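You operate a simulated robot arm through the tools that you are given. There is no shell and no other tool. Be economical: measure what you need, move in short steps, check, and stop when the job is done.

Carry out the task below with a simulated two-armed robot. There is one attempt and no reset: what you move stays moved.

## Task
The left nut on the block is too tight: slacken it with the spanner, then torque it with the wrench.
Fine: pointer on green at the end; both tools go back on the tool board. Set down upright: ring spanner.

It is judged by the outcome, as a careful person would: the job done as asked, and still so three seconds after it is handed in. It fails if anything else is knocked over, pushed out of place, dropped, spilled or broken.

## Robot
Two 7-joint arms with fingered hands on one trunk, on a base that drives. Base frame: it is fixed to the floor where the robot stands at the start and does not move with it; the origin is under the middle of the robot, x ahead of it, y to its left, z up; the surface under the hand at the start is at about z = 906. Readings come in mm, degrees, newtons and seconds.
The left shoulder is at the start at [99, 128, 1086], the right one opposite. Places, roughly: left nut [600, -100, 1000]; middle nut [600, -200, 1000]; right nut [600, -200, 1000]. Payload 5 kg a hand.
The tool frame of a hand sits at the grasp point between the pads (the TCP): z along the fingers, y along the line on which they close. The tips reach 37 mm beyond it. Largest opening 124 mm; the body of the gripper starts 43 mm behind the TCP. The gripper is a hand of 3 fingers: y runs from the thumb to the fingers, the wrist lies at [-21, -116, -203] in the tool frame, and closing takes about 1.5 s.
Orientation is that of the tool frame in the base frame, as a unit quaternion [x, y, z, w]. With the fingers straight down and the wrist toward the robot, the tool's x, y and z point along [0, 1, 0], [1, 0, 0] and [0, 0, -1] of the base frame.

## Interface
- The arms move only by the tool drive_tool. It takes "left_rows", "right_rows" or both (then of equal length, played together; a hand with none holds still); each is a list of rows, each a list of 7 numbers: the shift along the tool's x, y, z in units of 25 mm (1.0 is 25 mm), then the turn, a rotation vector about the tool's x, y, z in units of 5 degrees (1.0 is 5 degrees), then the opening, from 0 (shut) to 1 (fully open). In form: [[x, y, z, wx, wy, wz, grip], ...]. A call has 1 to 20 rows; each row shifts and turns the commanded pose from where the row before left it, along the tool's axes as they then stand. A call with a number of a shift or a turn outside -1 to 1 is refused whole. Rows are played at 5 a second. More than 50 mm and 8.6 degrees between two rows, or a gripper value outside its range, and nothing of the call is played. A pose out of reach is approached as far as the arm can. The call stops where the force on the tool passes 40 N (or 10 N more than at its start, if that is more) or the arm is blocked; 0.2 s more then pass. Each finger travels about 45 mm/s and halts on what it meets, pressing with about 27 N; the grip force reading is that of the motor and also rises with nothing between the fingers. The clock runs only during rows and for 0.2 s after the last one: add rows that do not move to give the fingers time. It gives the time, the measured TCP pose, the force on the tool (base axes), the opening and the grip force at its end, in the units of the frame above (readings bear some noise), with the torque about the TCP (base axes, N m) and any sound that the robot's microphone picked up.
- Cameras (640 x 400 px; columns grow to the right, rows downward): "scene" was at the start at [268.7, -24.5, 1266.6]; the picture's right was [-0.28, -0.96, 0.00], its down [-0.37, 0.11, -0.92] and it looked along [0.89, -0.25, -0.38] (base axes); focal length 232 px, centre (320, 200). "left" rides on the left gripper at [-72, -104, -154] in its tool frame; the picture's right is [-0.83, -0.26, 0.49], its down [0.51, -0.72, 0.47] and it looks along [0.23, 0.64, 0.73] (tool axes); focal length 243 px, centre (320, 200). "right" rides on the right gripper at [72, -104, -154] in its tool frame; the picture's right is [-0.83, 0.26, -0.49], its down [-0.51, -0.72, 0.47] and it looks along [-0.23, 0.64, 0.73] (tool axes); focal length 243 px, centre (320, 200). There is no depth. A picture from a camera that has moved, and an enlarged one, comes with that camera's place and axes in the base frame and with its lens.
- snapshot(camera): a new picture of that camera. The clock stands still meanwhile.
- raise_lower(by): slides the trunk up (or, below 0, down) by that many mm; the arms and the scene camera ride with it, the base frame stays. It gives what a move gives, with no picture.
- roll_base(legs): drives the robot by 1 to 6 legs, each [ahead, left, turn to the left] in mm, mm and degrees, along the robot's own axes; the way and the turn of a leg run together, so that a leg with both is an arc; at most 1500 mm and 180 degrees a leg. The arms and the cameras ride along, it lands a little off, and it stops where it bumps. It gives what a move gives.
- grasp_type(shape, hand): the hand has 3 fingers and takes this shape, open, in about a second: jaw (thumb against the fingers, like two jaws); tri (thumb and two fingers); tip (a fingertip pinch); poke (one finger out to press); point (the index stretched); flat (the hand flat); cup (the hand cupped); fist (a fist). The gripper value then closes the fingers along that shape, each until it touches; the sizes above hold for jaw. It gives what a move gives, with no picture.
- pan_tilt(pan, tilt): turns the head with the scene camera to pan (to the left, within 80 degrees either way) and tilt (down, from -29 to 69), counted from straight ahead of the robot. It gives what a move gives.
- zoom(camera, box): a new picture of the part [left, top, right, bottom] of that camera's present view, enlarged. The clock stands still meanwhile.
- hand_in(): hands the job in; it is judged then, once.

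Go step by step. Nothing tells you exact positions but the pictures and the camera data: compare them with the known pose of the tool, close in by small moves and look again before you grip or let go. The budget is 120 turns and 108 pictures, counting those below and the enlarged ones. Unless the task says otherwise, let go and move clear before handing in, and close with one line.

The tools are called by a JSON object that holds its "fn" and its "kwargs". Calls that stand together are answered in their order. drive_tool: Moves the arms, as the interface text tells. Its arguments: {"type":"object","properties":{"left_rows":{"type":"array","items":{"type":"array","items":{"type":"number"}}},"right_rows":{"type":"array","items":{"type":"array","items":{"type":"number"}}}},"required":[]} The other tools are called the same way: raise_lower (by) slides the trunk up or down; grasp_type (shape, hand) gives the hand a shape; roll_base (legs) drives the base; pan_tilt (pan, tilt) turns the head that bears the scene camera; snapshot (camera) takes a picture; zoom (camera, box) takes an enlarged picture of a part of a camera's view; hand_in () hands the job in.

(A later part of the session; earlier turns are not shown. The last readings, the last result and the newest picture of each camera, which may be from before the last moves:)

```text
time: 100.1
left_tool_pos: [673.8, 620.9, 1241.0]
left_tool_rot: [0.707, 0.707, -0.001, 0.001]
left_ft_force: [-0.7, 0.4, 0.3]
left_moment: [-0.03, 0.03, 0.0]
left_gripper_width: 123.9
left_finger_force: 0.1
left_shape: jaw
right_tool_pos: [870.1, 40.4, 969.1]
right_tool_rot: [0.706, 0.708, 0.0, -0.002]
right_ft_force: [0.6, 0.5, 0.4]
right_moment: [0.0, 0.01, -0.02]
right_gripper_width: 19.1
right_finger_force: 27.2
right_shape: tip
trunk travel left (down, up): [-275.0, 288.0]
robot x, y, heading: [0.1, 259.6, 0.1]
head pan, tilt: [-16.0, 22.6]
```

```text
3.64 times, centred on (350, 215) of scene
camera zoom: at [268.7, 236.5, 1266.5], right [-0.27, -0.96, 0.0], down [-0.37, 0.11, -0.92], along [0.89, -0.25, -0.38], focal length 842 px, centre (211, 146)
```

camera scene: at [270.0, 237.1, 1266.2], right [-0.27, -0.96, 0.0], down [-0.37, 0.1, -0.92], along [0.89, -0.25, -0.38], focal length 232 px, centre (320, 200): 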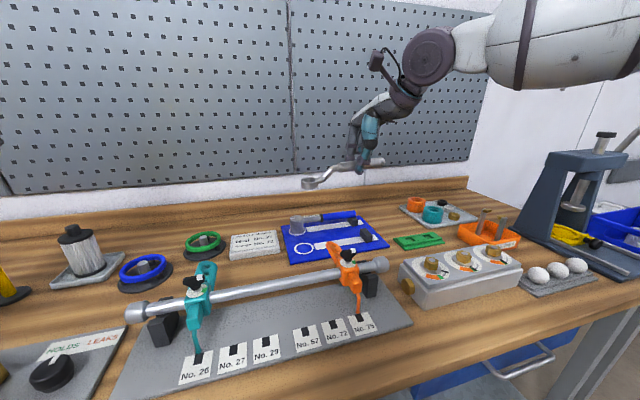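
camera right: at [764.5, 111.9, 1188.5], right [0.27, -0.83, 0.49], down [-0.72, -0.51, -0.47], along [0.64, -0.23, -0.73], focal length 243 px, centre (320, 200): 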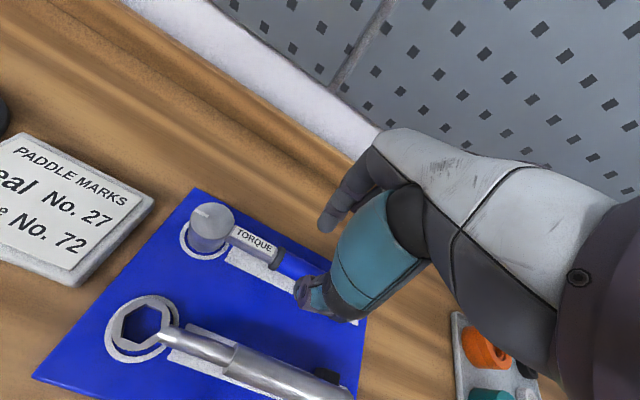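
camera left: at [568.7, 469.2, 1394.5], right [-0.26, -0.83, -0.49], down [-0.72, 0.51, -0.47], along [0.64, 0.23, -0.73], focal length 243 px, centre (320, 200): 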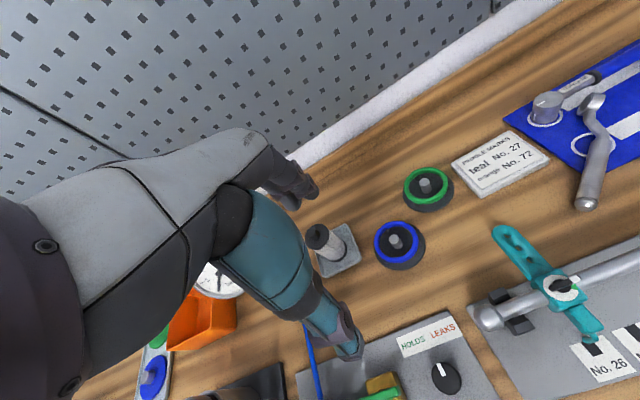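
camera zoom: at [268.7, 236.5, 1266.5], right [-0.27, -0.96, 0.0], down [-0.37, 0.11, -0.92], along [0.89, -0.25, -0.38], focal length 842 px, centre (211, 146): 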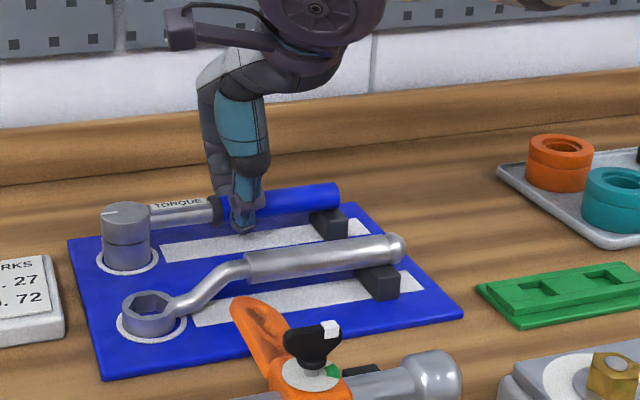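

Gripped at 19 mm. I lift it, carry it toward the nut while turning the handle to point away from me (≈+10°), and look.

{"fn": "drive_tool", "kwargs": {"right_rows": [[0, 0, -0.3, 0, 0, 0, 0], [0, 0, -0.5, 0, 0, 0, 0], [0, 0, -0.7, 0, 0, 0, 0], [0, 0, -0.9, 0, 0, 0, 0], [0, 0, -0.9, 0, 0, 0, 0], [0, 0, -0.9, 0, 0, 0, 0], [0, 0, -0.9, 0, 0, 0, 0], [0, 0, -0.9, 0, 0, 0, 0], [-0.8, -0.8, 0, 0, 0, 0, 0], [-0.8, -0.8, 0, 0, 0, 0, 0], [-0.8, -0.8, 0, 0, 0, 0, 0], [-0.8, -0.8, 0, 0, 0, 0, 0], [-0.8, -0.8, 0, 0, 0, 0, 0], [-0.8, -0.8, 0, 0, 0, 0, 0], [0, -0.8, 0, 0, 0, 0, 0], [0, -0.8, 0, 0, 0, 0, 0]]}}

{"fn": "drive_tool", "kwargs": {"right_rows": [[0, 0, 0, 0, 0, -1, 0], [0, 0, 0, 0, 0, -1, 0], [0, 0, 0, 0, 0, -1, 0], [0, 0, 0, 0, 0, -1, 0], [0, 0, 0, 0, 0, -1, 0], [0, 0, 0, 0, 0, -1, 0], [0, 0, 0, 0, 0, -1, 0], [0, 0, 0, 0, 0, -1, 0], [0, 0, 0, 0, 0, -1, 0], [0, 0, 0, 0, 0, -1, 0], [0, 0, 0, 0, 0, -1, 0], [0, 0, 0, 0, 0, -1, 0], [0, 0, 0, 0, 0, -1, 0], [0, 0, 0, 0, 0, -1, 0], [0, 0, 0, 0, 0, -1, 0], [0, 0, 0, 0, 0, -1, 0], [0, 0, 0, 0, 0, -1, 0], [0, 0, 0, 0, 0, -1, 0], [0, 0, 0, 0, 0, -1, 0], [0, 0, 0, 0, 0, 0, 0]]}}

{"fn": "zoom", "kwargs": {"camera": "scene", "box": [320, 140, 520, 290]}}

```text
time: 103.5
left_tool_pos: [673.3, 620.3, 1241.1]
left_tool_rot: [0.707, 0.707, -0.001, 0.0]
left_ft_force: [-0.2, 0.1, -0.2]
left_moment: [0.01, 0.03, -0.01]
left_gripper_width: 123.6
left_finger_force: 0.0
left_shape: jaw
right_tool_pos: [710.4, -82.2, 1119.4]
right_tool_rot: [0.706, 0.708, 0.001, -0.002]
right_ft_force: [-0.7, 0.5, -4.0]
right_moment: [-0.07, 0.0, 0.0]
right_gripper_width: 18.8
right_finger_force: 26.7
right_shape: tip
trunk travel left (down, up): [-275.0, 288.0]
robot x, y, heading: [-0.0, 258.6, -0.1]
head pan, tilt: [-16.0, 22.6]
```

```text
time: 107.7
left_tool_pos: [673.9, 620.6, 1240.8]
left_tool_rot: [0.707, 0.708, 0.0, -0.002]
left_ft_force: [-0.5, -0.5, 0.0]
left_moment: [0.02, -0.04, 0.01]
left_gripper_width: 123.8
left_finger_force: 0.2
left_shape: jaw
right_tool_pos: [711.1, -81.1, 1119.0]
right_tool_rot: [-0.046, 0.999, 0.002, -0.002]
right_ft_force: [-0.2, -0.5, -3.7]
right_moment: [0.02, -0.11, -0.02]
right_gripper_width: 19.0
right_finger_force: 26.9
right_shape: tip
trunk travel left (down, up): [-275.0, 288.0]
robot x, y, heading: [-2.4, 262.0, 0.0]
head pan, tilt: [-16.0, 22.6]
```

```text
2.67 times, centred on (420, 215) of scene
camera zoom: at [268.3, 236.2, 1266.6], right [-0.27, -0.96, 0.0], down [-0.37, 0.11, -0.92], along [0.89, -0.25, -0.38], focal length 618 px, centre (53, 160)
```

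zoom: 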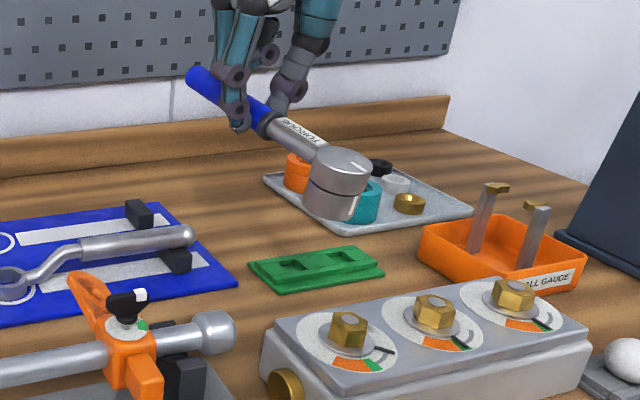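

The wrench is held, slightly head-down (~8°). I zoom on the nut, now unobstructed, to get its new hex angle.

{"fn": "zoom", "kwargs": {"camera": "scene", "box": [395, 240, 475, 290]}}

```text
8.00 times, centred on (435, 265) of scene
camera zoom: at [268.3, 236.2, 1266.6], right [-0.27, -0.96, 0.0], down [-0.37, 0.11, -0.92], along [0.89, -0.25, -0.38], focal length 1853 px, centre (-600, -320)
```

zoom: 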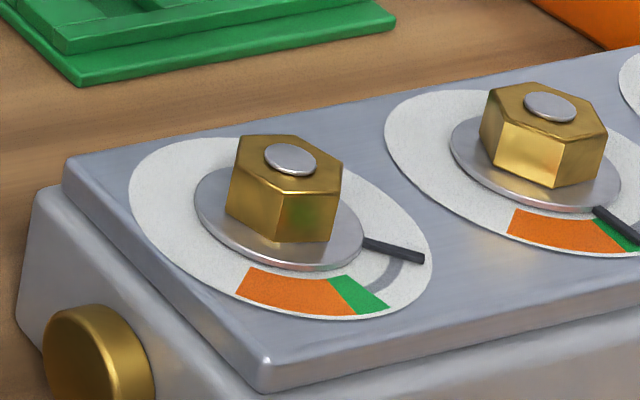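

Nut vertices are now at ≈16°, pointer ≈226° (well slack). I align the wrench handle to ≈+16°, level it, and hover the socket over the nut.

{"fn": "drive_tool", "kwargs": {"right_rows": [[0, 0, 0, 0, 0.8, -0.6, 0], [0, 0, 0, 0, 0.8, -0.6, 0], [0.33, 0.357, 0.5, 0, 0, 0, 0], [0.33, 0.357, 0.5, 0, 0, 0, 0], [0.33, 0.357, 0.5, 0, 0, 0, 0], [0.33, 0.357, 0.5, 0, 0, 0, 0], [0, 0, 0, 0, 0, 0, 0]]}}

{"fn": "zoom", "kwargs": {"camera": "right", "box": [80, 120, 340, 300]}}

{"fn": "zoom", "kwargs": {"camera": "scene", "box": [365, 190, 485, 290]}}

```text
time: 109.3
left_tool_pos: [674.2, 619.6, 1240.4]
left_tool_rot: [0.707, 0.707, 0.0, 0.0]
left_ft_force: [-0.4, -0.7, -1.2]
left_moment: [0.03, -0.01, -0.02]
left_gripper_width: 123.5
left_finger_force: 0.0
left_shape: jaw
right_tool_pos: [665.5, -53.6, 1074.3]
right_tool_rot: [-0.097, 0.993, -0.002, -0.071]
right_ft_force: [1.4, 0.6, -3.3]
right_moment: [0.03, -0.08, 0.02]
right_gripper_width: 18.8
right_finger_force: 27.0
right_shape: tip
trunk travel left (down, up): [-275.0, 288.0]
robot x, y, heading: [-0.4, 259.6, 0.3]
head pan, tilt: [-16.0, 22.6]
```

```text
2.22 times, centred on (210, 210) of right
camera zoom: at [636.1, -166.1, 1235.4], right [0.82, 0.43, 0.37], down [0.57, -0.62, -0.55], along [0.0, 0.66, -0.75], focal length 539 px, centre (564, 178)
```

zoom: 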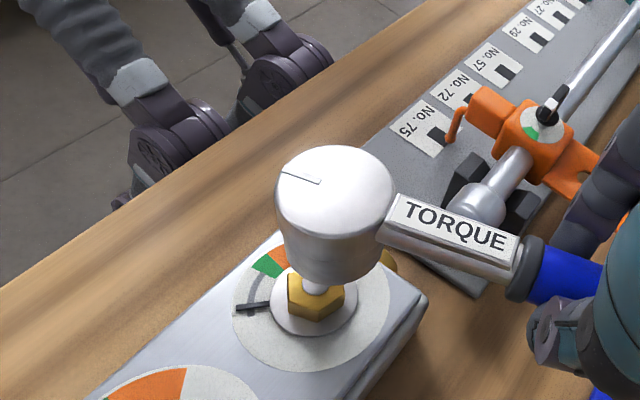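

```text
4.00 times, centred on (425, 240) of scene
camera zoom: at [268.9, 236.6, 1266.5], right [-0.27, -0.96, 0.0], down [-0.37, 0.11, -0.92], along [0.89, -0.25, -0.38], focal length 926 px, centre (-100, 40)
```

zoom: 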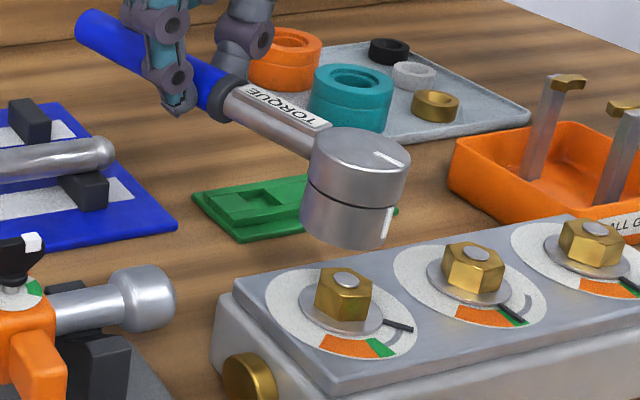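

The socket is ≈10 mm too far in +y; both views agree. I correct, level by 3°, turn 1.5°, and lower to just above the nut.

{"fn": "drive_tool", "kwargs": {"right_rows": [[-0.03, -0.16, 0, 0, 0.6, -0.3, 0], [-0.03, -0.157, 0, 0, 0, 0, 0], [-0.07, 0, 0.35, 0, 0, 0, 0], [-0.07, 0, 0.35, 0, 0, 0, 0], [-0.07, 0, 0.35, 0, 0, 0, 0], [0, 0, 0, 0, 0, 0, 0]]}}

{"fn": "zoom", "kwargs": {"camera": "right", "box": [80, 120, 340, 300]}}

{"fn": "zoom", "kwargs": {"camera": "scene", "box": [365, 190, 485, 290]}}

```text
time: 110.7
left_tool_pos: [673.1, 621.4, 1240.8]
left_tool_rot: [0.707, 0.707, 0.0, -0.001]
left_ft_force: [-1.1, 1.1, -0.6]
left_moment: [0.01, 0.0, 0.01]
left_gripper_width: 123.5
left_finger_force: 0.0
left_shape: jaw
right_tool_pos: [670.3, -60.0, 1045.3]
right_tool_rot: [-0.109, 0.989, -0.004, -0.097]
right_ft_force: [0.2, -0.2, -2.7]
right_moment: [-0.01, -0.12, 0.01]
right_gripper_width: 18.9
right_finger_force: 27.3
right_shape: tip
trunk travel left (down, up): [-275.0, 288.0]
robot x, y, heading: [-0.9, 263.7, 0.1]
head pan, tilt: [-16.0, 22.6]
```

```text
2.22 times, centred on (210, 210) of right
camera zoom: at [651.2, -172.9, 1209.2], right [0.83, 0.45, 0.33], down [0.55, -0.61, -0.57], along [-0.06, 0.66, -0.75], focal length 539 px, centre (564, 178)
```

zoom: 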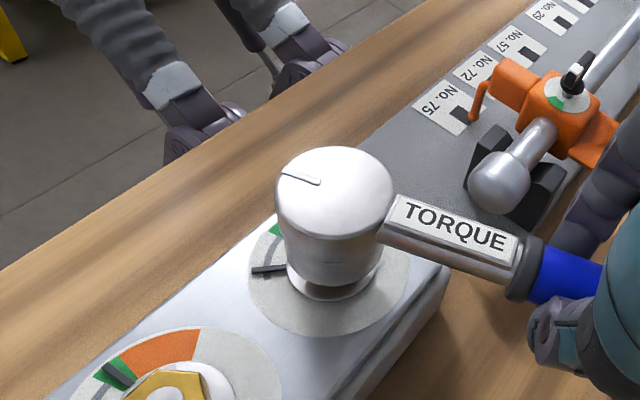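

```text
4.00 times, centred on (425, 240) of scene
camera zoom: at [268.6, 236.5, 1266.6], right [-0.27, -0.96, 0.0], down [-0.37, 0.11, -0.92], along [0.89, -0.25, -0.38], focal length 926 px, centre (-100, 40)
```

zoom: 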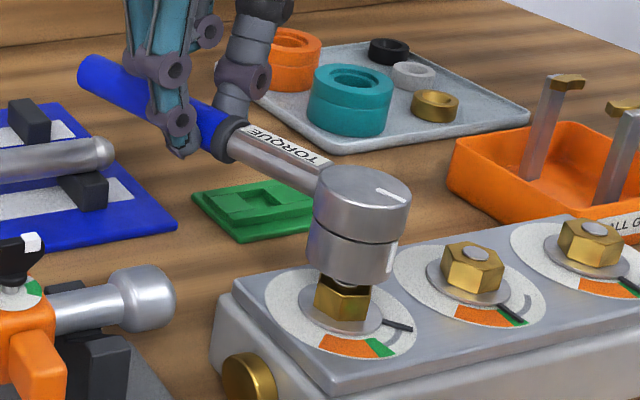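

Aligned within ~1.5 mm. I nudge and lower, watching the force.

{"fn": "drive_tool", "kwargs": {"right_rows": [[0.05, 0.04, 0, 0, 0, 0, 0], [-0.025, 0, 0.12, 0, 0, 0, 0], [-0.025, 0, 0.12, 0, 0, 0, 0], [-0.025, 0, 0.12, 0, 0, 0, 0], [-0.025, 0, 0.12, 0, 0, 0, 0], [0, 0, 0, 0, 0, 0, 0]]}}

```text
time: 112.1
left_tool_pos: [672.9, 620.1, 1240.9]
left_tool_rot: [0.707, 0.707, 0.0, 0.0]
left_ft_force: [0.9, 0.2, -0.1]
left_moment: [0.03, -0.01, -0.03]
left_gripper_width: 123.5
left_finger_force: 0.2
left_shape: jaw
right_tool_pos: [667.9, -59.3, 1034.7]
right_tool_rot: [-0.11, 0.989, -0.003, -0.097]
right_ft_force: [-1.0, 0.3, -3.3]
right_moment: [0.02, -0.09, 0.02]
right_gripper_width: 19.3
right_finger_force: 27.2
right_shape: tip
trunk travel left (down, up): [-275.0, 288.0]
robot x, y, heading: [-1.9, 255.6, -0.3]
head pan, tilt: [-16.0, 22.6]
```

{"fn": "drive_tool", "kwargs": {"right_rows": [[-0.02, 0, 0.1, 0, 0, 0, 0], [-0.02, 0, 0.1, 0, 0, 0, 0], [0, 0, 0, 0, 0, 0, 0]]}}

{"fn": "drive_tool", "kwargs": {"right_rows": [[-0.02, 0, 0.1, 0, 0, 0, 0], [-0.02, 0, 0.08, 0, 0, 0, 0], [0, 0, 0, 0, 0, 0, 0]]}}

{"fn": "zoom", "kwargs": {"camera": "scene", "box": [365, 190, 485, 290]}}

```text
time: 112.9
left_tool_pos: [672.9, 620.0, 1239.4]
left_tool_rot: [0.707, 0.707, 0.0, 0.0]
left_ft_force: [-0.5, -0.2, 0.9]
left_moment: [-0.03, -0.01, -0.01]
left_gripper_width: 123.4
left_finger_force: 0.0
left_shape: jaw
right_tool_pos: [669.3, -59.3, 1030.3]
right_tool_rot: [-0.11, 0.989, -0.004, -0.097]
right_ft_force: [-0.8, 1.2, -3.8]
right_moment: [0.03, -0.06, -0.02]
right_gripper_width: 19.0
right_finger_force: 26.5
right_shape: tip
trunk travel left (down, up): [-275.0, 288.0]
robot x, y, heading: [-0.6, 262.4, -0.1]
head pan, tilt: [-16.0, 22.6]
```

```text
time: 113.7
left_tool_pos: [674.0, 620.0, 1240.0]
left_tool_rot: [0.707, 0.707, 0.0, 0.001]
left_ft_force: [-0.2, -1.0, -0.2]
left_moment: [0.03, 0.0, 0.0]
left_gripper_width: 123.7
left_finger_force: 0.1
left_shape: jaw
right_tool_pos: [668.4, -59.5, 1025.6]
right_tool_rot: [-0.11, 0.989, -0.004, -0.096]
right_ft_force: [-0.9, 0.9, -3.1]
right_moment: [0.0, -0.06, -0.02]
right_gripper_width: 18.9
right_finger_force: 27.1
right_shape: tip
trunk travel left (down, up): [-275.0, 288.0]
robot x, y, heading: [-2.5, 258.9, 0.1]
head pan, tilt: [-16.0, 22.6]
```

```text
4.00 times, centred on (425, 240) of scene
camera zoom: at [268.5, 236.5, 1266.6], right [-0.27, -0.96, 0.0], down [-0.37, 0.11, -0.92], along [0.89, -0.25, -0.38], focal length 926 px, centre (-100, 40)
```

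zoom: 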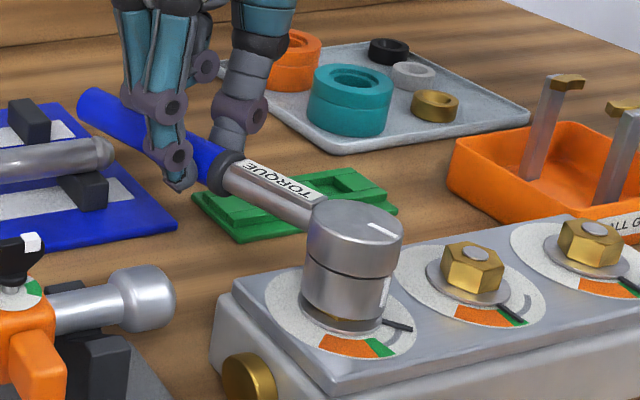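

The socket slides over the nut. I lower the last 4 mm and start tightening clockwise about the nut axis.

{"fn": "drive_tool", "kwargs": {"right_rows": [[-0.02, 0, 0.1, 0, 0, 0, 0], [-0.01, 0, 0.05, 0, 0, 0, 0], [0.01, -0.273, 0, -0.155, 0, 0.785, 0], [0.01, -0.273, 0, -0.155, 0, 0.785, 0], [0.01, -0.273, 0, -0.155, 0, 0.785, 0], [0.01, -0.273, 0, -0.155, 0, 0.785, 0]]}}

{"fn": "drive_tool", "kwargs": {"right_rows": [[0.01, -0.273, 0, -0.155, 0, 0.785, 0], [0.01, -0.273, 0, -0.155, 0, 0.785, 0]]}}

{"fn": "zoom", "kwargs": {"camera": "scene", "box": [365, 190, 485, 290]}}

```text
time: 115.1
left_tool_pos: [672.7, 620.6, 1240.0]
left_tool_rot: [0.707, 0.707, 0.0, 0.0]
left_ft_force: [0.1, -0.8, 0.3]
left_moment: [0.06, 0.02, -0.02]
left_gripper_width: 123.6
left_finger_force: 0.0
left_shape: jaw
right_tool_pos: [669.5, -85.6, 1022.1]
right_tool_rot: [0.029, 0.995, 0.01, -0.098]
right_ft_force: [-6.2, 1.0, -4.0]
right_moment: [0.03, 0.03, 0.05]
right_gripper_width: 18.7
right_finger_force: 27.0
right_shape: tip
trunk travel left (down, up): [-275.0, 288.0]
robot x, y, heading: [-2.1, 260.3, 0.1]
head pan, tilt: [-16.0, 22.6]
```

```text
time: 115.7
left_tool_pos: [673.3, 621.6, 1240.8]
left_tool_rot: [0.707, 0.708, 0.001, -0.001]
left_ft_force: [0.3, -0.5, -0.2]
left_moment: [0.01, -0.02, 0.0]
left_gripper_width: 123.6
left_finger_force: 0.0
left_shape: jaw
right_tool_pos: [667.8, -99.5, 1022.0]
right_tool_rot: [0.099, 0.99, 0.017, -0.098]
right_ft_force: [-6.1, 1.9, -3.7]
right_moment: [0.06, 0.05, 0.06]
right_gripper_width: 18.9
right_finger_force: 26.7
right_shape: tip
trunk travel left (down, up): [-275.0, 288.0]
robot x, y, heading: [-2.8, 263.6, -0.0]
head pan, tilt: [-16.0, 22.6]
```

```text
4.00 times, centred on (425, 240) of scene
camera zoom: at [267.8, 236.5, 1266.8], right [-0.27, -0.96, 0.0], down [-0.37, 0.11, -0.92], along [0.89, -0.25, -0.38], focal length 926 px, centre (-100, 40)
```

zoom: 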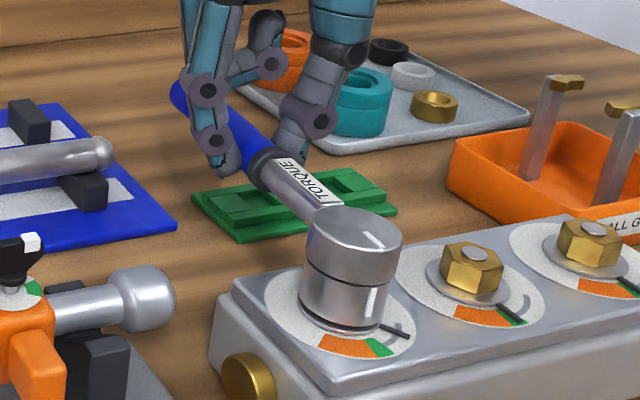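

The pointer is turning with the wrench. I continue in short strokes, listening for the click.

{"fn": "drive_tool", "kwargs": {"right_rows": [[0.0, -0.273, 0, -0.155, 0, 0.785, 0], [0.0, -0.273, 0, -0.155, 0, 0.785, 0], [0.01, -0.273, 0, -0.155, 0, 0.785, 0]]}}

{"fn": "drive_tool", "kwargs": {"right_rows": [[0.01, -0.273, 0, -0.155, 0, 0.785, 0], [0.01, -0.273, 0, -0.155, 0, 0.785, 0]]}}

{"fn": "zoom", "kwargs": {"camera": "scene", "box": [385, 215, 485, 290]}}

```text
time: 116.5
left_tool_pos: [673.3, 621.7, 1241.4]
left_tool_rot: [0.707, 0.707, 0.0, 0.0]
left_ft_force: [-0.3, 0.4, -0.5]
left_moment: [0.01, 0.01, -0.02]
left_gripper_width: 123.5
left_finger_force: 0.1
left_shape: jaw
right_tool_pos: [662.8, -119.1, 1022.0]
right_tool_rot: [0.203, 0.974, 0.027, -0.098]
right_ft_force: [-1.8, 5.0, -0.9]
right_moment: [0.13, -0.04, -0.01]
right_gripper_width: 19.0
right_finger_force: 27.1
right_shape: tip
trunk travel left (down, up): [-275.0, 288.0]
robot x, y, heading: [1.8, 260.0, -0.1]
head pan, tilt: [-16.0, 22.6]
```

```text
time: 117.1
left_tool_pos: [671.5, 621.8, 1241.3]
left_tool_rot: [0.707, 0.707, 0.0, 0.0]
left_ft_force: [-0.8, 0.3, 0.0]
left_moment: [0.02, -0.03, -0.01]
left_gripper_width: 123.7
left_finger_force: 0.1
left_shape: jaw
right_tool_pos: [656.9, -130.4, 1023.4]
right_tool_rot: [0.269, 0.958, 0.034, -0.096]
right_ft_force: [0.2, 7.1, 0.4]
right_moment: [0.16, -0.05, 0.0]
right_gripper_width: 19.1
right_finger_force: 27.5
right_shape: tip
trunk travel left (down, up): [-275.0, 288.0]
robot x, y, heading: [1.2, 260.0, -0.1]
head pan, tilt: [-16.0, 22.6]
```

```text
5.33 times, centred on (435, 252) of scene
camera zoom: at [268.1, 237.0, 1266.7], right [-0.27, -0.96, 0.0], down [-0.37, 0.1, -0.92], along [0.89, -0.25, -0.38], focal length 1235 px, centre (-293, -80)
```

zoom: 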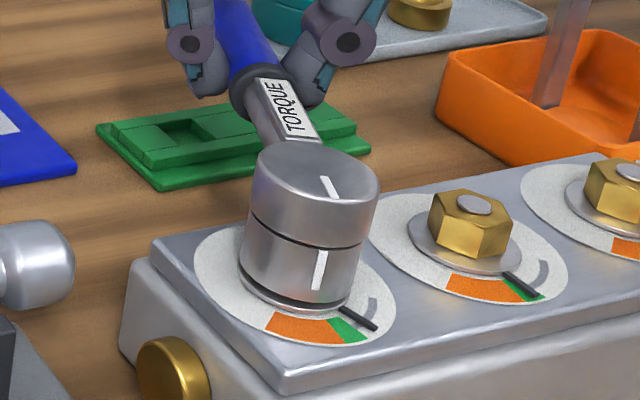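

{"fn": "drive_tool", "kwargs": {"right_rows": [[0.01, -0.273, 0, -0.155, 0, 0.785, 0], [0.01, -0.273, 0, -0.155, 0, 0.785, 0]]}}

{"fn": "drive_tool", "kwargs": {"right_rows": [[0.01, -0.273, 0, -0.155, 0, 0.785, 0]]}}

```text
time: 117.7
left_tool_pos: [672.6, 621.6, 1240.2]
left_tool_rot: [0.707, 0.707, 0.0, 0.0]
left_ft_force: [0.1, -0.4, 0.3]
left_moment: [-0.02, -0.02, 0.02]
left_gripper_width: 123.6
left_finger_force: 0.1
left_shape: jaw
right_tool_pos: [650.5, -142.3, 1019.7]
right_tool_rot: [0.335, 0.936, 0.039, -0.095]
right_ft_force: [2.4, 7.6, 4.4]
right_moment: [0.22, -0.17, 0.0]
right_gripper_width: 19.1
right_finger_force: 26.8
right_shape: tip
trunk travel left (down, up): [-275.0, 288.0]
robot x, y, heading: [-0.2, 259.4, -0.2]
head pan, tilt: [-16.0, 22.6]
```

```text
time: 118.1
left_tool_pos: [672.4, 621.1, 1241.1]
left_tool_rot: [0.707, 0.707, 0.0, 0.0]
left_ft_force: [0.0, 0.4, 0.2]
left_moment: [-0.01, -0.02, -0.01]
left_gripper_width: 123.6
left_finger_force: 0.1
left_shape: jaw
right_tool_pos: [645.5, -147.9, 1020.9]
right_tool_rot: [0.367, 0.924, 0.043, -0.094]
right_ft_force: [1.5, 8.6, 2.1]
right_moment: [0.29, -0.13, 0.01]
right_gripper_width: 19.0
right_finger_force: 27.3
right_shape: tip
trunk travel left (down, up): [-275.0, 288.0]
robot x, y, heading: [1.6, 259.6, -0.0]
head pan, tilt: [-16.0, 22.6]
```

{"fn": "drive_tool", "kwargs": {"right_rows": [[0.01, -0.273, 0, -0.155, 0, 0.785, 0]]}}

{"fn": "zoom", "kwargs": {"camera": "scene", "box": [385, 215, 485, 290]}}

```text
time: 118.5
left_tool_pos: [673.3, 622.0, 1240.1]
left_tool_rot: [0.707, 0.707, 0.0, 0.0]
left_ft_force: [0.3, 0.0, 0.4]
left_moment: [0.0, -0.01, 0.02]
left_gripper_width: 123.8
left_finger_force: 0.0
left_shape: jaw
right_tool_pos: [640.2, -153.4, 1022.2]
right_tool_rot: [0.401, 0.91, 0.046, -0.093]
right_ft_force: [4.5, 9.3, 1.8]
right_moment: [0.29, -0.2, 0.01]
right_gripper_width: 18.8
right_finger_force: 26.7
right_shape: tip
trunk travel left (down, up): [-275.0, 288.0]
robot x, y, heading: [-6.2, 262.3, -0.1]
head pan, tilt: [-16.0, 22.6]
```

```text
5.33 times, centred on (435, 252) of scene
camera zoom: at [268.2, 237.1, 1266.7], right [-0.27, -0.96, 0.0], down [-0.37, 0.1, -0.92], along [0.89, -0.25, -0.38], focal length 1235 px, centre (-293, -80)
```

zoom: 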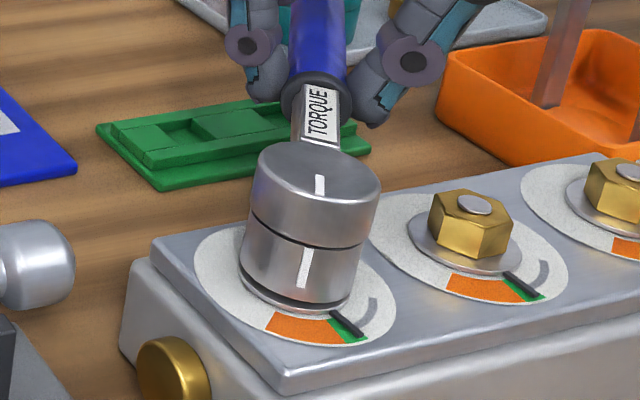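

The pointer has entered green. One more 4° step toward its middle, listening for the click.

{"fn": "drive_tool", "kwargs": {"right_rows": [[0.01, -0.273, 0, -0.155, 0, 0.785, 0]]}}

{"fn": "drive_tool", "kwargs": {"right_rows": [[0.005, -0.136, 0, -0.078, 0, 0.39, 0]]}}

```text
time: 118.9
left_tool_pos: [673.6, 620.4, 1240.5]
left_tool_rot: [0.707, 0.707, 0.001, 0.0]
left_ft_force: [-0.4, 0.0, -0.4]
left_moment: [0.03, -0.04, 0.01]
left_gripper_width: 123.7
left_finger_force: 0.1
left_shape: jaw
right_tool_pos: [634.0, -157.8, 1022.1]
right_tool_rot: [0.431, 0.896, 0.049, -0.091]
right_ft_force: [6.5, 9.1, 0.3]
right_moment: [0.2, -0.26, -0.04]
right_gripper_width: 19.3
right_finger_force: 26.9
right_shape: tip
trunk travel left (down, up): [-275.0, 288.0]
robot x, y, heading: [0.2, 262.1, 0.1]
head pan, tilt: [-16.0, 22.6]
```

```text
time: 119.3
left_tool_pos: [674.7, 620.2, 1239.4]
left_tool_rot: [0.707, 0.707, -0.001, 0.0]
left_ft_force: [0.4, 0.2, 0.3]
left_moment: [0.05, -0.02, 0.01]
left_gripper_width: 123.7
left_finger_force: 0.0
left_shape: jaw
right_tool_pos: [631.8, -158.7, 1021.8]
right_tool_rot: [0.448, 0.888, 0.05, -0.091]
right_ft_force: [9.6, 5.3, 4.4]
right_moment: [0.24, -0.36, -0.07]
right_gripper_width: 19.4
right_finger_force: 26.7
right_shape: tip
trunk travel left (down, up): [-275.0, 288.0]
robot x, y, heading: [-3.0, 260.0, 0.2]
head pan, tilt: [-16.0, 22.6]
```

{"fn": "drive_tool", "kwargs": {"right_rows": [[0.005, -0.136, 0, -0.078, 0, 0.39, 0]]}}

{"fn": "zoom", "kwargs": {"camera": "scene", "box": [385, 215, 485, 290]}}

```text
time: 119.7
left_tool_pos: [673.6, 621.4, 1239.2]
left_tool_rot: [0.707, 0.707, 0.001, 0.0]
left_ft_force: [-1.1, 0.2, -0.1]
left_moment: [0.03, -0.01, -0.02]
left_gripper_width: 123.9
left_finger_force: 0.1
left_shape: jaw
right_tool_pos: [629.8, -159.9, 1020.5]
right_tool_rot: [0.463, 0.88, 0.051, -0.09]
right_ft_force: [9.3, 4.7, 5.1]
right_moment: [0.16, -0.31, -0.05]
right_gripper_width: 19.5
right_finger_force: 26.8
right_shape: tip
trunk travel left (down, up): [-275.0, 288.0]
robot x, y, heading: [-0.3, 261.5, 0.1]
head pan, tilt: [-16.0, 22.6]
```

```text
5.33 times, centred on (435, 252) of scene
camera zoom: at [268.7, 237.1, 1266.6], right [-0.27, -0.96, 0.0], down [-0.37, 0.1, -0.92], along [0.89, -0.25, -0.38], focal length 1235 px, centre (-293, -80)
```

zoom: 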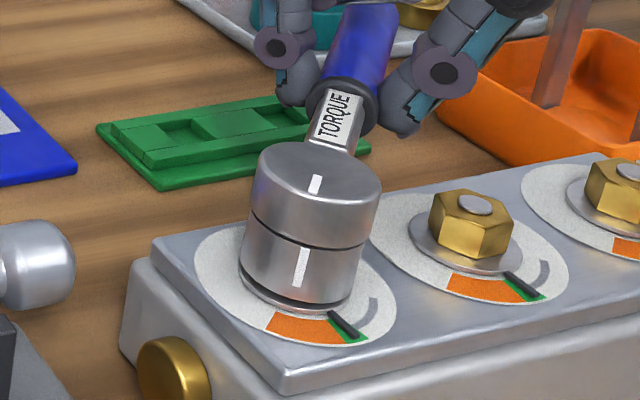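

Pointer is mid-green. One tiny further nudge to see whether the wrench clicks, staying inside green.

{"fn": "drive_tool", "kwargs": {"right_rows": [[0.005, -0.17, 0, -0.1, 0, 0.5, 0], [0, 0, 0, 0, 0, 0, 0]]}}

```text
time: 120.3
left_tool_pos: [674.6, 621.3, 1240.3]
left_tool_rot: [0.707, 0.707, 0.0, 0.0]
left_ft_force: [0.3, 0.7, 0.5]
left_moment: [-0.03, 0.03, 0.01]
left_gripper_width: 123.8
left_finger_force: 0.0
left_shape: jaw
right_tool_pos: [625.5, -162.2, 1021.1]
right_tool_rot: [0.483, 0.869, 0.054, -0.089]
right_ft_force: [8.4, 1.5, 3.9]
right_moment: [0.09, -0.3, -0.07]
right_gripper_width: 19.4
right_finger_force: 26.3
right_shape: tip
trunk travel left (down, up): [-275.0, 288.0]
robot x, y, heading: [-1.1, 263.9, -0.1]
head pan, tilt: [-16.0, 22.6]
```

I back off 5° within the free play to unload the socket before lifting.

{"fn": "drive_tool", "kwargs": {"right_rows": [[0, 0.136, 0, 0.078, 0, -0.39, 0], [0, 0.136, 0, 0.078, 0, -0.39, 0], [0, 0, 0, 0, 0, 0, 0]]}}

```text
time: 121.1
left_tool_pos: [674.6, 622.4, 1240.7]
left_tool_rot: [0.707, 0.707, 0.0, -0.001]
left_ft_force: [0.7, 0.4, -0.3]
left_moment: [0.03, 0.0, 0.0]
left_gripper_width: 123.6
left_finger_force: 0.1
left_shape: jaw
right_tool_pos: [631.8, -158.3, 1020.9]
right_tool_rot: [0.451, 0.886, 0.05, -0.091]
right_ft_force: [9.2, 5.5, 4.7]
right_moment: [0.23, -0.31, -0.06]
right_gripper_width: 19.4
right_finger_force: 27.2
right_shape: tip
trunk travel left (down, up): [-275.0, 288.0]
robot x, y, heading: [0.7, 257.4, -0.1]
head pan, tilt: [-16.0, 22.6]
```

{"fn": "drive_tool", "kwargs": {"right_rows": [[0, 0.136, 0, 0.078, 0, -0.39, 0], [0, 0.136, 0, 0.078, 0, -0.39, 0], [0, 0, 0, 0, 0, 0, 0]]}}

{"fn": "zoom", "kwargs": {"camera": "scene", "box": [385, 215, 485, 290]}}

```text
time: 121.9
left_tool_pos: [674.5, 621.4, 1240.5]
left_tool_rot: [0.707, 0.707, 0.0, -0.001]
left_ft_force: [0.2, 0.8, 0.1]
left_moment: [0.03, -0.04, 0.02]
left_gripper_width: 123.8
left_finger_force: 0.1
left_shape: jaw
right_tool_pos: [637.8, -155.3, 1020.2]
right_tool_rot: [0.421, 0.901, 0.046, -0.093]
right_ft_force: [3.6, 4.8, 3.8]
right_moment: [0.12, -0.17, -0.02]
right_gripper_width: 19.2
right_finger_force: 27.8
right_shape: tip
trunk travel left (down, up): [-275.0, 288.0]
robot x, y, heading: [0.6, 260.4, 0.0]
head pan, tilt: [-16.0, 22.6]
```

```text
5.33 times, centred on (435, 252) of scene
camera zoom: at [268.4, 237.2, 1266.6], right [-0.27, -0.96, 0.0], down [-0.37, 0.1, -0.92], along [0.89, -0.25, -0.38], focal length 1235 px, centre (-293, -80)
```

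zoom: 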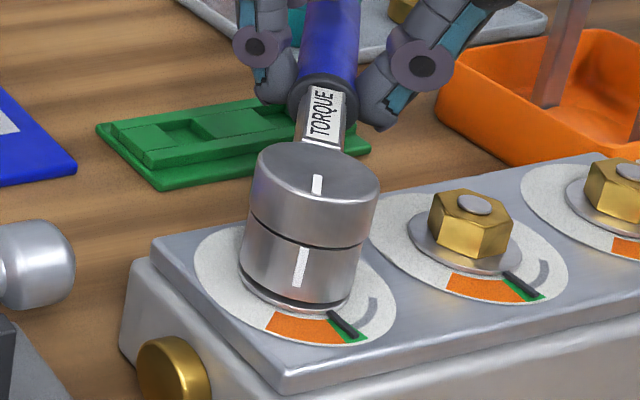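

The pointer stays mid-green while the wrench unloads. I relax a bit more and lift the socket straight up.

{"fn": "drive_tool", "kwargs": {"right_rows": [[0, 0.16, 0, 0.09, 0, -0.45, 0], [0.04, 0, -0.2, 0, 0, 0, 0], [0.04, 0, -0.2, 0, 0, 0, 0], [0.04, 0, -0.2, 0, 0, 0, 0], [0, 0, 0, 0, 0, 0, 0]]}}

```text
time: 123.1
left_tool_pos: [672.0, 622.9, 1239.5]
left_tool_rot: [0.707, 0.707, 0.0, 0.0]
left_ft_force: [-0.1, -0.6, -0.8]
left_moment: [0.01, -0.01, 0.0]
left_gripper_width: 124.0
left_finger_force: 0.1
left_shape: jaw
right_tool_pos: [639.1, -151.6, 1035.0]
right_tool_rot: [0.402, 0.91, 0.045, -0.094]
right_ft_force: [-12.6, 15.6, -19.7]
right_moment: [0.19, 0.2, 0.26]
right_gripper_width: 17.8
right_finger_force: 26.8
right_shape: tip
trunk travel left (down, up): [-275.0, 288.0]
robot x, y, heading: [-1.1, 260.6, -0.1]
head pan, tilt: [-16.0, 22.6]
```

It binds like the spanner did, so I go back down, add head-up tilt, and rebalance the radial load.

{"fn": "drive_tool", "kwargs": {"right_rows": [[-0.03, 0, 0.25, 0, 0, 0, 0], [-0.03, 0, 0.25, 0, 0, 0, 0], [-0.06, 0, 0, 0, 0.5, 0, 0], [-0.06, 0, 0, 0, 0.5, 0, 0], [0, 0, 0, 0, 0, 0, 0]]}}

```text
time: 124.3
left_tool_pos: [674.2, 621.5, 1240.8]
left_tool_rot: [0.707, 0.707, 0.0, 0.001]
left_ft_force: [-0.7, -0.4, -0.6]
left_moment: [0.0, 0.0, 0.03]
left_gripper_width: 123.4
left_finger_force: 0.0
left_shape: jaw
right_tool_pos: [641.3, -154.0, 1023.8]
right_tool_rot: [0.4, 0.905, 0.064, -0.134]
right_ft_force: [2.4, -0.1, -0.4]
right_moment: [-0.08, -0.04, -0.04]
right_gripper_width: 18.3
right_finger_force: 27.0
right_shape: tip
trunk travel left (down, up): [-275.0, 288.0]
robot x, y, heading: [4.2, 265.0, 0.0]
head pan, tilt: [-16.0, 22.6]
```

Forces are near zero now. I lift in small steps with a bit of head-up tilt.

{"fn": "drive_tool", "kwargs": {"right_rows": [[0.03, 0, -0.1, 0, 0.2, 0, 0], [0.035, 0, -0.11, 0, 0.15, 0, 0], [0.035, 0, -0.11, 0, 0.1, 0, 0], [0, 0, 0, 0, 0, 0, 0]]}}

```text
time: 125.3
left_tool_pos: [673.1, 621.3, 1239.9]
left_tool_rot: [0.707, 0.707, 0.001, 0.0]
left_ft_force: [0.5, 0.2, -0.7]
left_moment: [-0.01, 0.01, -0.03]
left_gripper_width: 123.6
left_finger_force: 0.0
left_shape: jaw
right_tool_pos: [640.8, -154.4, 1030.4]
right_tool_rot: [0.398, 0.902, 0.071, -0.151]
right_ft_force: [-5.7, 7.3, -12.4]
right_moment: [-0.07, 0.0, 0.09]
right_gripper_width: 18.1
right_finger_force: 26.8
right_shape: tip
trunk travel left (down, up): [-275.0, 288.0]
robot x, y, heading: [-2.3, 260.7, 0.0]
head pan, tilt: [-16.0, 22.6]
```

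{"fn": "drive_tool", "kwargs": {"right_rows": [[0.13, 0, 0.03, 0, 0.2, 0, 0], [0, 0, 0, 0, 0.2, 0, 0], [0, 0, 0, 0, 0, 0, 0]]}}

```text
time: 126.1
left_tool_pos: [675.0, 620.8, 1239.7]
left_tool_rot: [0.707, 0.707, -0.001, -0.001]
left_ft_force: [-0.3, 0.5, -0.5]
left_moment: [-0.02, -0.06, 0.05]
left_gripper_width: 123.7
left_finger_force: 0.0
left_shape: jaw
right_tool_pos: [639.9, -153.5, 1032.4]
right_tool_rot: [0.399, 0.899, 0.078, -0.166]
right_ft_force: [4.7, -0.3, -5.1]
right_moment: [-0.2, -0.27, -0.08]
right_gripper_width: 18.2
right_finger_force: 27.5
right_shape: tip
trunk travel left (down, up): [-275.0, 288.0]
robot x, y, heading: [-0.9, 260.0, -0.0]
head pan, tilt: [-16.0, 22.6]
```

{"fn": "drive_tool", "kwargs": {"right_rows": [[0.04, 0, -0.1, 0, 0.15, 0, 0], [0.045, 0, -0.1, 0, 0.15, 0, 0], [0, 0, 0, 0, 0, 0, 0]]}}

```text
time: 126.9
left_tool_pos: [673.4, 619.2, 1240.0]
left_tool_rot: [0.708, 0.706, 0.0, 0.0]
left_ft_force: [-0.6, -0.2, -0.6]
left_moment: [-0.01, -0.03, 0.02]
left_gripper_width: 123.6
left_finger_force: 0.0
left_shape: jaw
right_tool_pos: [640.2, -152.4, 1037.1]
right_tool_rot: [0.397, 0.897, 0.083, -0.178]
right_ft_force: [1.3, 4.1, -10.0]
right_moment: [-0.11, -0.2, -0.04]
right_gripper_width: 17.9
right_finger_force: 26.8
right_shape: tip
trunk travel left (down, up): [-275.0, 288.0]
robot x, y, heading: [1.9, 263.6, 0.1]
head pan, tilt: [-16.0, 22.6]
```

{"fn": "drive_tool", "kwargs": {"right_rows": [[0.08, -0.03, -0.1, 0, 0.2, 0, 0], [0.06, -0.03, -0.12, 0, 0.2, 0, 0], [0, 0, 0, 0, 0, 0, 0]]}}

```text
time: 127.7
left_tool_pos: [674.5, 621.6, 1239.6]
left_tool_rot: [0.707, 0.707, -0.001, -0.001]
left_ft_force: [0.6, 0.2, 0.2]
left_moment: [0.01, 0.0, -0.01]
left_gripper_width: 123.4
left_finger_force: 0.1
left_shape: jaw
right_tool_pos: [639.0, -151.6, 1043.1]
right_tool_rot: [0.395, 0.894, 0.09, -0.194]
right_ft_force: [1.7, 7.8, -13.9]
right_moment: [-0.06, -0.21, -0.01]
right_gripper_width: 17.6
right_finger_force: 26.8
right_shape: tip
trunk travel left (down, up): [-275.0, 288.0]
robot x, y, heading: [-2.2, 260.5, 0.1]
head pan, tilt: [-16.0, 22.6]
```

Still catching, and the grip is narrowing; I look before going on.

{"fn": "drive_tool", "kwargs": {"right_rows": [[-0.05, 0, 0.15, 0, 0, 0, 0], [-0.05, 0, 0.12, 0, 0, 0, 0]]}}

{"fn": "zoom", "kwargs": {"camera": "scene", "box": [375, 190, 495, 290]}}

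```text
time: 128.3
left_tool_pos: [675.8, 619.6, 1240.6]
left_tool_rot: [0.707, 0.707, -0.001, -0.001]
left_ft_force: [0.7, 0.4, -0.6]
left_moment: [0.03, 0.01, -0.03]
left_gripper_width: 123.6
left_finger_force: 0.1
left_shape: jaw
right_tool_pos: [639.1, -153.6, 1037.0]
right_tool_rot: [0.396, 0.893, 0.091, -0.193]
right_ft_force: [12.4, -4.5, 2.9]
right_moment: [-0.03, -0.35, -0.23]
right_gripper_width: 18.2
right_finger_force: 27.3
right_shape: tip
trunk travel left (down, up): [-275.0, 288.0]
robot x, y, heading: [-0.7, 260.3, 0.1]
head pan, tilt: [-16.0, 22.6]
```

```text
4.00 times, centred on (435, 240) of scene
camera zoom: at [270.1, 235.6, 1266.3], right [-0.27, -0.96, 0.0], down [-0.37, 0.11, -0.92], along [0.89, -0.25, -0.39], focal length 926 px, centre (-140, 40)
```

zoom: 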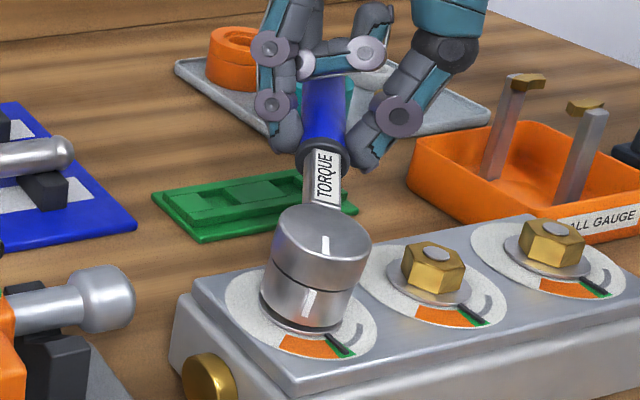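

The head is pitched down in the grip. I lower the handle to level (which preloads the grip head-up), zero the radial force, then lift, as worked for the spanner.

{"fn": "drive_tool", "kwargs": {"right_rows": [[-0.07, 0, 0.16, 0, 0, 0, 0], [-0.07, 0, 0.16, 0, 0, 0, 0], [-0.07, 0, 0.16, 0, 0, 0, 0], [-0.06, 0, 0.12, 0, 0, 0, 0], [0, 0, 0, 0, 0, 0, 0]]}}

```text
time: 129.5
left_tool_pos: [675.7, 618.7, 1238.1]
left_tool_rot: [0.707, 0.707, 0.0, -0.001]
left_ft_force: [-0.8, 0.6, 0.3]
left_moment: [0.01, 0.01, -0.01]
left_gripper_width: 123.7
left_finger_force: 0.1
left_shape: jaw
right_tool_pos: [639.2, -153.3, 1018.3]
right_tool_rot: [0.396, 0.893, 0.091, -0.193]
right_ft_force: [24.9, -14.4, 8.4]
right_moment: [-0.19, -0.56, -0.52]
right_gripper_width: 20.1
right_finger_force: 26.9
right_shape: tip
trunk travel left (down, up): [-275.0, 288.0]
robot x, y, heading: [-2.3, 263.2, -0.0]
head pan, tilt: [-16.0, 22.6]
```

{"fn": "drive_tool", "kwargs": {"right_rows": [[-0.13, 0.05, -0.06, 0, 0, 0, 0], [-0.12, 0.05, -0.05, 0, 0, 0, 0], [0, 0, 0, 0, 0, 0, 0]]}}

```text
time: 130.3
left_tool_pos: [673.3, 621.7, 1240.7]
left_tool_rot: [0.707, 0.707, 0.0, 0.001]
left_ft_force: [0.1, 0.0, 0.5]
left_moment: [-0.01, -0.01, -0.03]
left_gripper_width: 123.6
left_finger_force: 0.1
left_shape: jaw
right_tool_pos: [642.5, -154.0, 1019.0]
right_tool_rot: [0.395, 0.894, 0.089, -0.193]
right_ft_force: [-0.7, 2.3, -2.7]
right_moment: [0.05, 0.05, 0.07]
right_gripper_width: 19.0
right_finger_force: 26.9
right_shape: tip
trunk travel left (down, up): [-275.0, 288.0]
robot x, y, heading: [-0.9, 257.4, 0.1]
head pan, tilt: [-16.0, 22.6]
```

Load is zero. Lift with slight head-up tilt.

{"fn": "drive_tool", "kwargs": {"right_rows": [[-0.03, 0, 0, 0, 0.3, 0, 0], [0.02, 0, -0.137, 0, 0.25, 0, 0], [0.02, 0, -0.137, 0, 0.25, 0, 0], [0, 0, 0, 0, 0, 0, 0]]}}

```text
time: 131.3
left_tool_pos: [672.2, 621.4, 1240.5]
left_tool_rot: [0.707, 0.707, 0.0, 0.0]
left_ft_force: [0.7, -0.7, -0.3]
left_moment: [-0.01, -0.01, 0.02]
left_gripper_width: 123.7
left_finger_force: 0.1
left_shape: jaw
right_tool_pos: [645.0, -156.4, 1026.3]
right_tool_rot: [0.39, 0.887, 0.103, -0.225]
right_ft_force: [-14.2, 11.4, -8.1]
right_moment: [0.01, 0.25, 0.27]
right_gripper_width: 18.1
right_finger_force: 27.2
right_shape: tip
trunk travel left (down, up): [-275.0, 288.0]
robot x, y, heading: [-1.8, 261.0, -0.1]
head pan, tilt: [-16.0, 22.6]
```

{"fn": "drive_tool", "kwargs": {"right_rows": [[0.16, -0.02, 0.08, 0, 0, 0, 0], [0, 0, 0, 0, 0, 0, 0]]}}

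```text
time: 131.9
left_tool_pos: [673.0, 620.9, 1241.1]
left_tool_rot: [0.708, 0.707, 0.0, 0.001]
left_ft_force: [0.1, 0.3, -0.1]
left_moment: [-0.01, 0.0, 0.0]
left_gripper_width: 123.5
left_finger_force: 0.1
left_shape: jaw
right_tool_pos: [642.1, -155.5, 1027.4]
right_tool_rot: [0.392, 0.886, 0.105, -0.223]
right_ft_force: [-0.5, 0.6, -3.1]
right_moment: [-0.14, -0.07, 0.05]
right_gripper_width: 18.2
right_finger_force: 26.9
right_shape: tip
trunk travel left (down, up): [-275.0, 288.0]
robot x, y, heading: [-1.3, 258.3, 0.3]
head pan, tilt: [-16.0, 22.6]
```

Balanced. Now purely vertical small steps.

{"fn": "drive_tool", "kwargs": {"right_rows": [[0.076, 0, -0.14, 0, 0, 0, 0], [0, 0, 0, 0, 0, 0, 0]]}}

{"fn": "drive_tool", "kwargs": {"right_rows": [[0.076, 0, -0.14, 0, 0, 0, 0], [0, 0, 0, 0, 0, 0, 0]]}}

```text
time: 132.5
left_tool_pos: [673.9, 621.3, 1240.0]
left_tool_rot: [0.707, 0.707, 0.0, 0.0]
left_ft_force: [-0.5, 0.2, 0.6]
left_moment: [0.02, 0.01, -0.03]
left_gripper_width: 123.9
left_finger_force: 0.1
left_shape: jaw
right_tool_pos: [641.2, -155.0, 1029.3]
right_tool_rot: [0.391, 0.886, 0.104, -0.225]
right_ft_force: [-2.3, 2.1, -4.9]
right_moment: [-0.11, -0.02, 0.03]
right_gripper_width: 18.3
right_finger_force: 27.0
right_shape: tip
trunk travel left (down, up): [-275.0, 288.0]
robot x, y, heading: [2.2, 262.4, 0.0]
head pan, tilt: [-16.0, 22.6]
```

```text
time: 133.1
left_tool_pos: [672.7, 621.3, 1241.3]
left_tool_rot: [0.707, 0.707, 0.0, 0.0]
left_ft_force: [-0.1, -0.2, 0.4]
left_moment: [0.02, -0.01, 0.01]
left_gripper_width: 123.5
left_finger_force: 0.1
left_shape: jaw
right_tool_pos: [640.4, -152.8, 1034.8]
right_tool_rot: [0.391, 0.887, 0.103, -0.224]
right_ft_force: [-6.1, 5.6, -7.7]
right_moment: [-0.11, -0.02, 0.12]
right_gripper_width: 17.8
right_finger_force: 26.9
right_shape: tip
trunk travel left (down, up): [-275.0, 288.0]
robot x, y, heading: [-1.8, 259.9, 0.2]
head pan, tilt: [-16.0, 22.6]
```

{"fn": "drive_tool", "kwargs": {"right_rows": [[0.07, 0, 0.04, 0, 0.2, 0, 0], [0.05, 0, 0.02, 0, 0.2, 0, 0], [0, 0, 0, 0, 0, 0, 0]]}}

{"fn": "drive_tool", "kwargs": {"right_rows": [[0.09, 0, -0.12, 0, 0.1, 0, 0], [0, 0, 0, 0, 0, 0, 0]]}}

```text
time: 133.9
left_tool_pos: [675.0, 620.5, 1239.6]
left_tool_rot: [0.707, 0.707, 0.0, 0.001]
left_ft_force: [-0.6, -0.2, 0.0]
left_moment: [-0.01, -0.01, 0.05]
left_gripper_width: 123.7
left_finger_force: 0.1
left_shape: jaw
right_tool_pos: [639.8, -153.4, 1034.3]
right_tool_rot: [0.391, 0.882, 0.111, -0.239]
right_ft_force: [10.7, -8.1, 2.7]
right_moment: [-0.23, -0.38, -0.21]
right_gripper_width: 18.5
right_finger_force: 27.2
right_shape: tip
trunk travel left (down, up): [-275.0, 288.0]
robot x, y, heading: [-1.8, 258.2, 0.1]
head pan, tilt: [-16.0, 22.6]
```

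```text
time: 134.5
left_tool_pos: [674.3, 620.0, 1239.2]
left_tool_rot: [0.707, 0.707, -0.001, 0.0]
left_ft_force: [0.7, 0.1, 0.4]
left_moment: [-0.01, -0.04, -0.01]
left_gripper_width: 123.5
left_finger_force: 0.1
left_shape: jaw
right_tool_pos: [638.8, -152.3, 1036.5]
right_tool_rot: [0.389, 0.881, 0.114, -0.244]
right_ft_force: [8.5, -5.6, 0.4]
right_moment: [-0.2, -0.38, -0.2]
right_gripper_width: 18.0
right_finger_force: 27.2
right_shape: tip
trunk travel left (down, up): [-275.0, 288.0]
robot x, y, heading: [-2.2, 262.6, -0.1]
head pan, tilt: [-16.0, 22.6]
```

{"fn": "drive_tool", "kwargs": {"right_rows": [[0.0, 0, -0.19, 0, 0, 0, 0], [0, 0, 0, 0, 0, 0, 0]]}}

{"fn": "drive_tool", "kwargs": {"right_rows": [[0.06, 0, -0.12, 0, 0.05, 0, 0], [0, 0, 0, 0, 0, 0, 0]]}}

```text
time: 135.1
left_tool_pos: [673.5, 620.3, 1240.8]
left_tool_rot: [0.708, 0.707, 0.0, 0.0]
left_ft_force: [0.6, -0.5, 0.6]
left_moment: [-0.03, 0.01, 0.03]
left_gripper_width: 123.6
left_finger_force: 0.1
left_shape: jaw
right_tool_pos: [640.4, -153.4, 1042.0]
right_tool_rot: [0.389, 0.881, 0.113, -0.244]
right_ft_force: [0.3, -0.7, -3.4]
right_moment: [-0.09, -0.07, -0.02]
right_gripper_width: 18.2
right_finger_force: 27.1
right_shape: tip
trunk travel left (down, up): [-275.0, 288.0]
robot x, y, heading: [2.6, 257.8, 0.0]
head pan, tilt: [-16.0, 22.6]
```

```text
time: 135.7
left_tool_pos: [673.2, 620.4, 1240.5]
left_tool_rot: [0.708, 0.707, 0.0, 0.0]
left_ft_force: [-0.5, -0.8, -0.6]
left_moment: [0.02, 0.0, -0.02]
left_gripper_width: 123.8
left_finger_force: 0.0
left_shape: jaw
right_tool_pos: [640.1, -153.4, 1045.7]
right_tool_rot: [0.389, 0.881, 0.114, -0.246]
right_ft_force: [0.1, -0.1, -3.3]
right_moment: [-0.08, -0.09, 0.0]
right_gripper_width: 17.9
right_finger_force: 27.0
right_shape: tip
trunk travel left (down, up): [-275.0, 288.0]
robot x, y, heading: [-5.5, 261.9, 0.1]
head pan, tilt: [-16.0, 22.6]
```

The socket is off the nut and hangs free. I lift clear and swing the wrench back toward its slot.

{"fn": "drive_tool", "kwargs": {"right_rows": [[0.3, 0, -0.5, 0, 0, 0, 0], [0.522, 0, -0.853, 0, 0, 0, 0], [0.522, 0, -0.853, 0, 0, 0, 0], [0.522, 0, -0.853, 0, 0, 0, 0], [0, 0, 0, -0.522, 0, 0.853, 0], [0, 0, 0, -0.522, 0, 0.853, 0], [0, 0, 0, -0.522, 0, 0.853, 0], [0, 0, 0, -0.522, 0, 0.853, 0], [0, 0, 0, -0.522, 0, 0.853, 0], [0, 0, 0, -0.522, 0, 0.853, 0], [0, 0, 0, -0.522, 0, 0.853, 0], [0, 0, 0, -0.522, 0, 0.853, 0], [0, 0, 0, -0.261, 0, 0.426, 0]]}}

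{"fn": "drive_tool", "kwargs": {"right_rows": [[0.645, 0.933, 0.395, 0, 0, 0, 0], [0.645, 0.933, 0.395, 0, 0, 0, 0], [0.645, 0.933, 0.395, 0, 0, 0, 0], [0.645, 0.933, 0.395, 0, 0, 0, 0], [0.645, 0.933, 0.395, 0, 0, 0, 0], [0.645, 0.933, 0.395, 0, 0, 0, 0], [0.645, 0.933, 0.395, 0, 0, 0, 0], [0.645, 0.933, 0.395, 0, 0, 0, 0], [0.645, 0.933, 0.395, 0, 0, 0, 0], [0.645, 0.933, 0.395, 0, 0, 0, 0], [0, 0, 0, 0, 0, 0, 0]]}}

```text
time: 138.5
left_tool_pos: [673.6, 621.1, 1241.3]
left_tool_rot: [0.707, 0.707, 0.0, 0.0]
left_ft_force: [0.4, 0.4, -0.2]
left_moment: [-0.01, 0.0, 0.02]
left_gripper_width: 123.6
left_finger_force: 0.0
left_shape: jaw
right_tool_pos: [639.8, -154.5, 1136.0]
right_tool_rot: [0.681, 0.679, 0.197, -0.19]
right_ft_force: [0.7, 0.3, -3.0]
right_moment: [-0.11, 0.04, -0.01]
right_gripper_width: 18.2
right_finger_force: 26.7
right_shape: tip
trunk travel left (down, up): [-275.0, 288.0]
robot x, y, heading: [-0.7, 263.4, 0.1]
head pan, tilt: [-16.0, 22.6]
```

```text
time: 140.9
left_tool_pos: [673.5, 620.1, 1240.9]
left_tool_rot: [0.708, 0.707, 0.0, 0.0]
left_ft_force: [-0.5, 0.3, 0.3]
left_moment: [0.0, 0.0, -0.02]
left_gripper_width: 123.9
left_finger_force: 0.0
left_shape: jaw
right_tool_pos: [875.7, 31.9, 1137.1]
right_tool_rot: [0.681, 0.679, 0.197, -0.19]
right_ft_force: [-0.1, 0.5, -3.8]
right_moment: [-0.09, -0.01, 0.0]
right_gripper_width: 18.1
right_finger_force: 26.8
right_shape: tip
trunk travel left (down, up): [-275.0, 288.0]
robot x, y, heading: [-0.1, 260.1, -0.0]
head pan, tilt: [-16.0, 22.6]
```

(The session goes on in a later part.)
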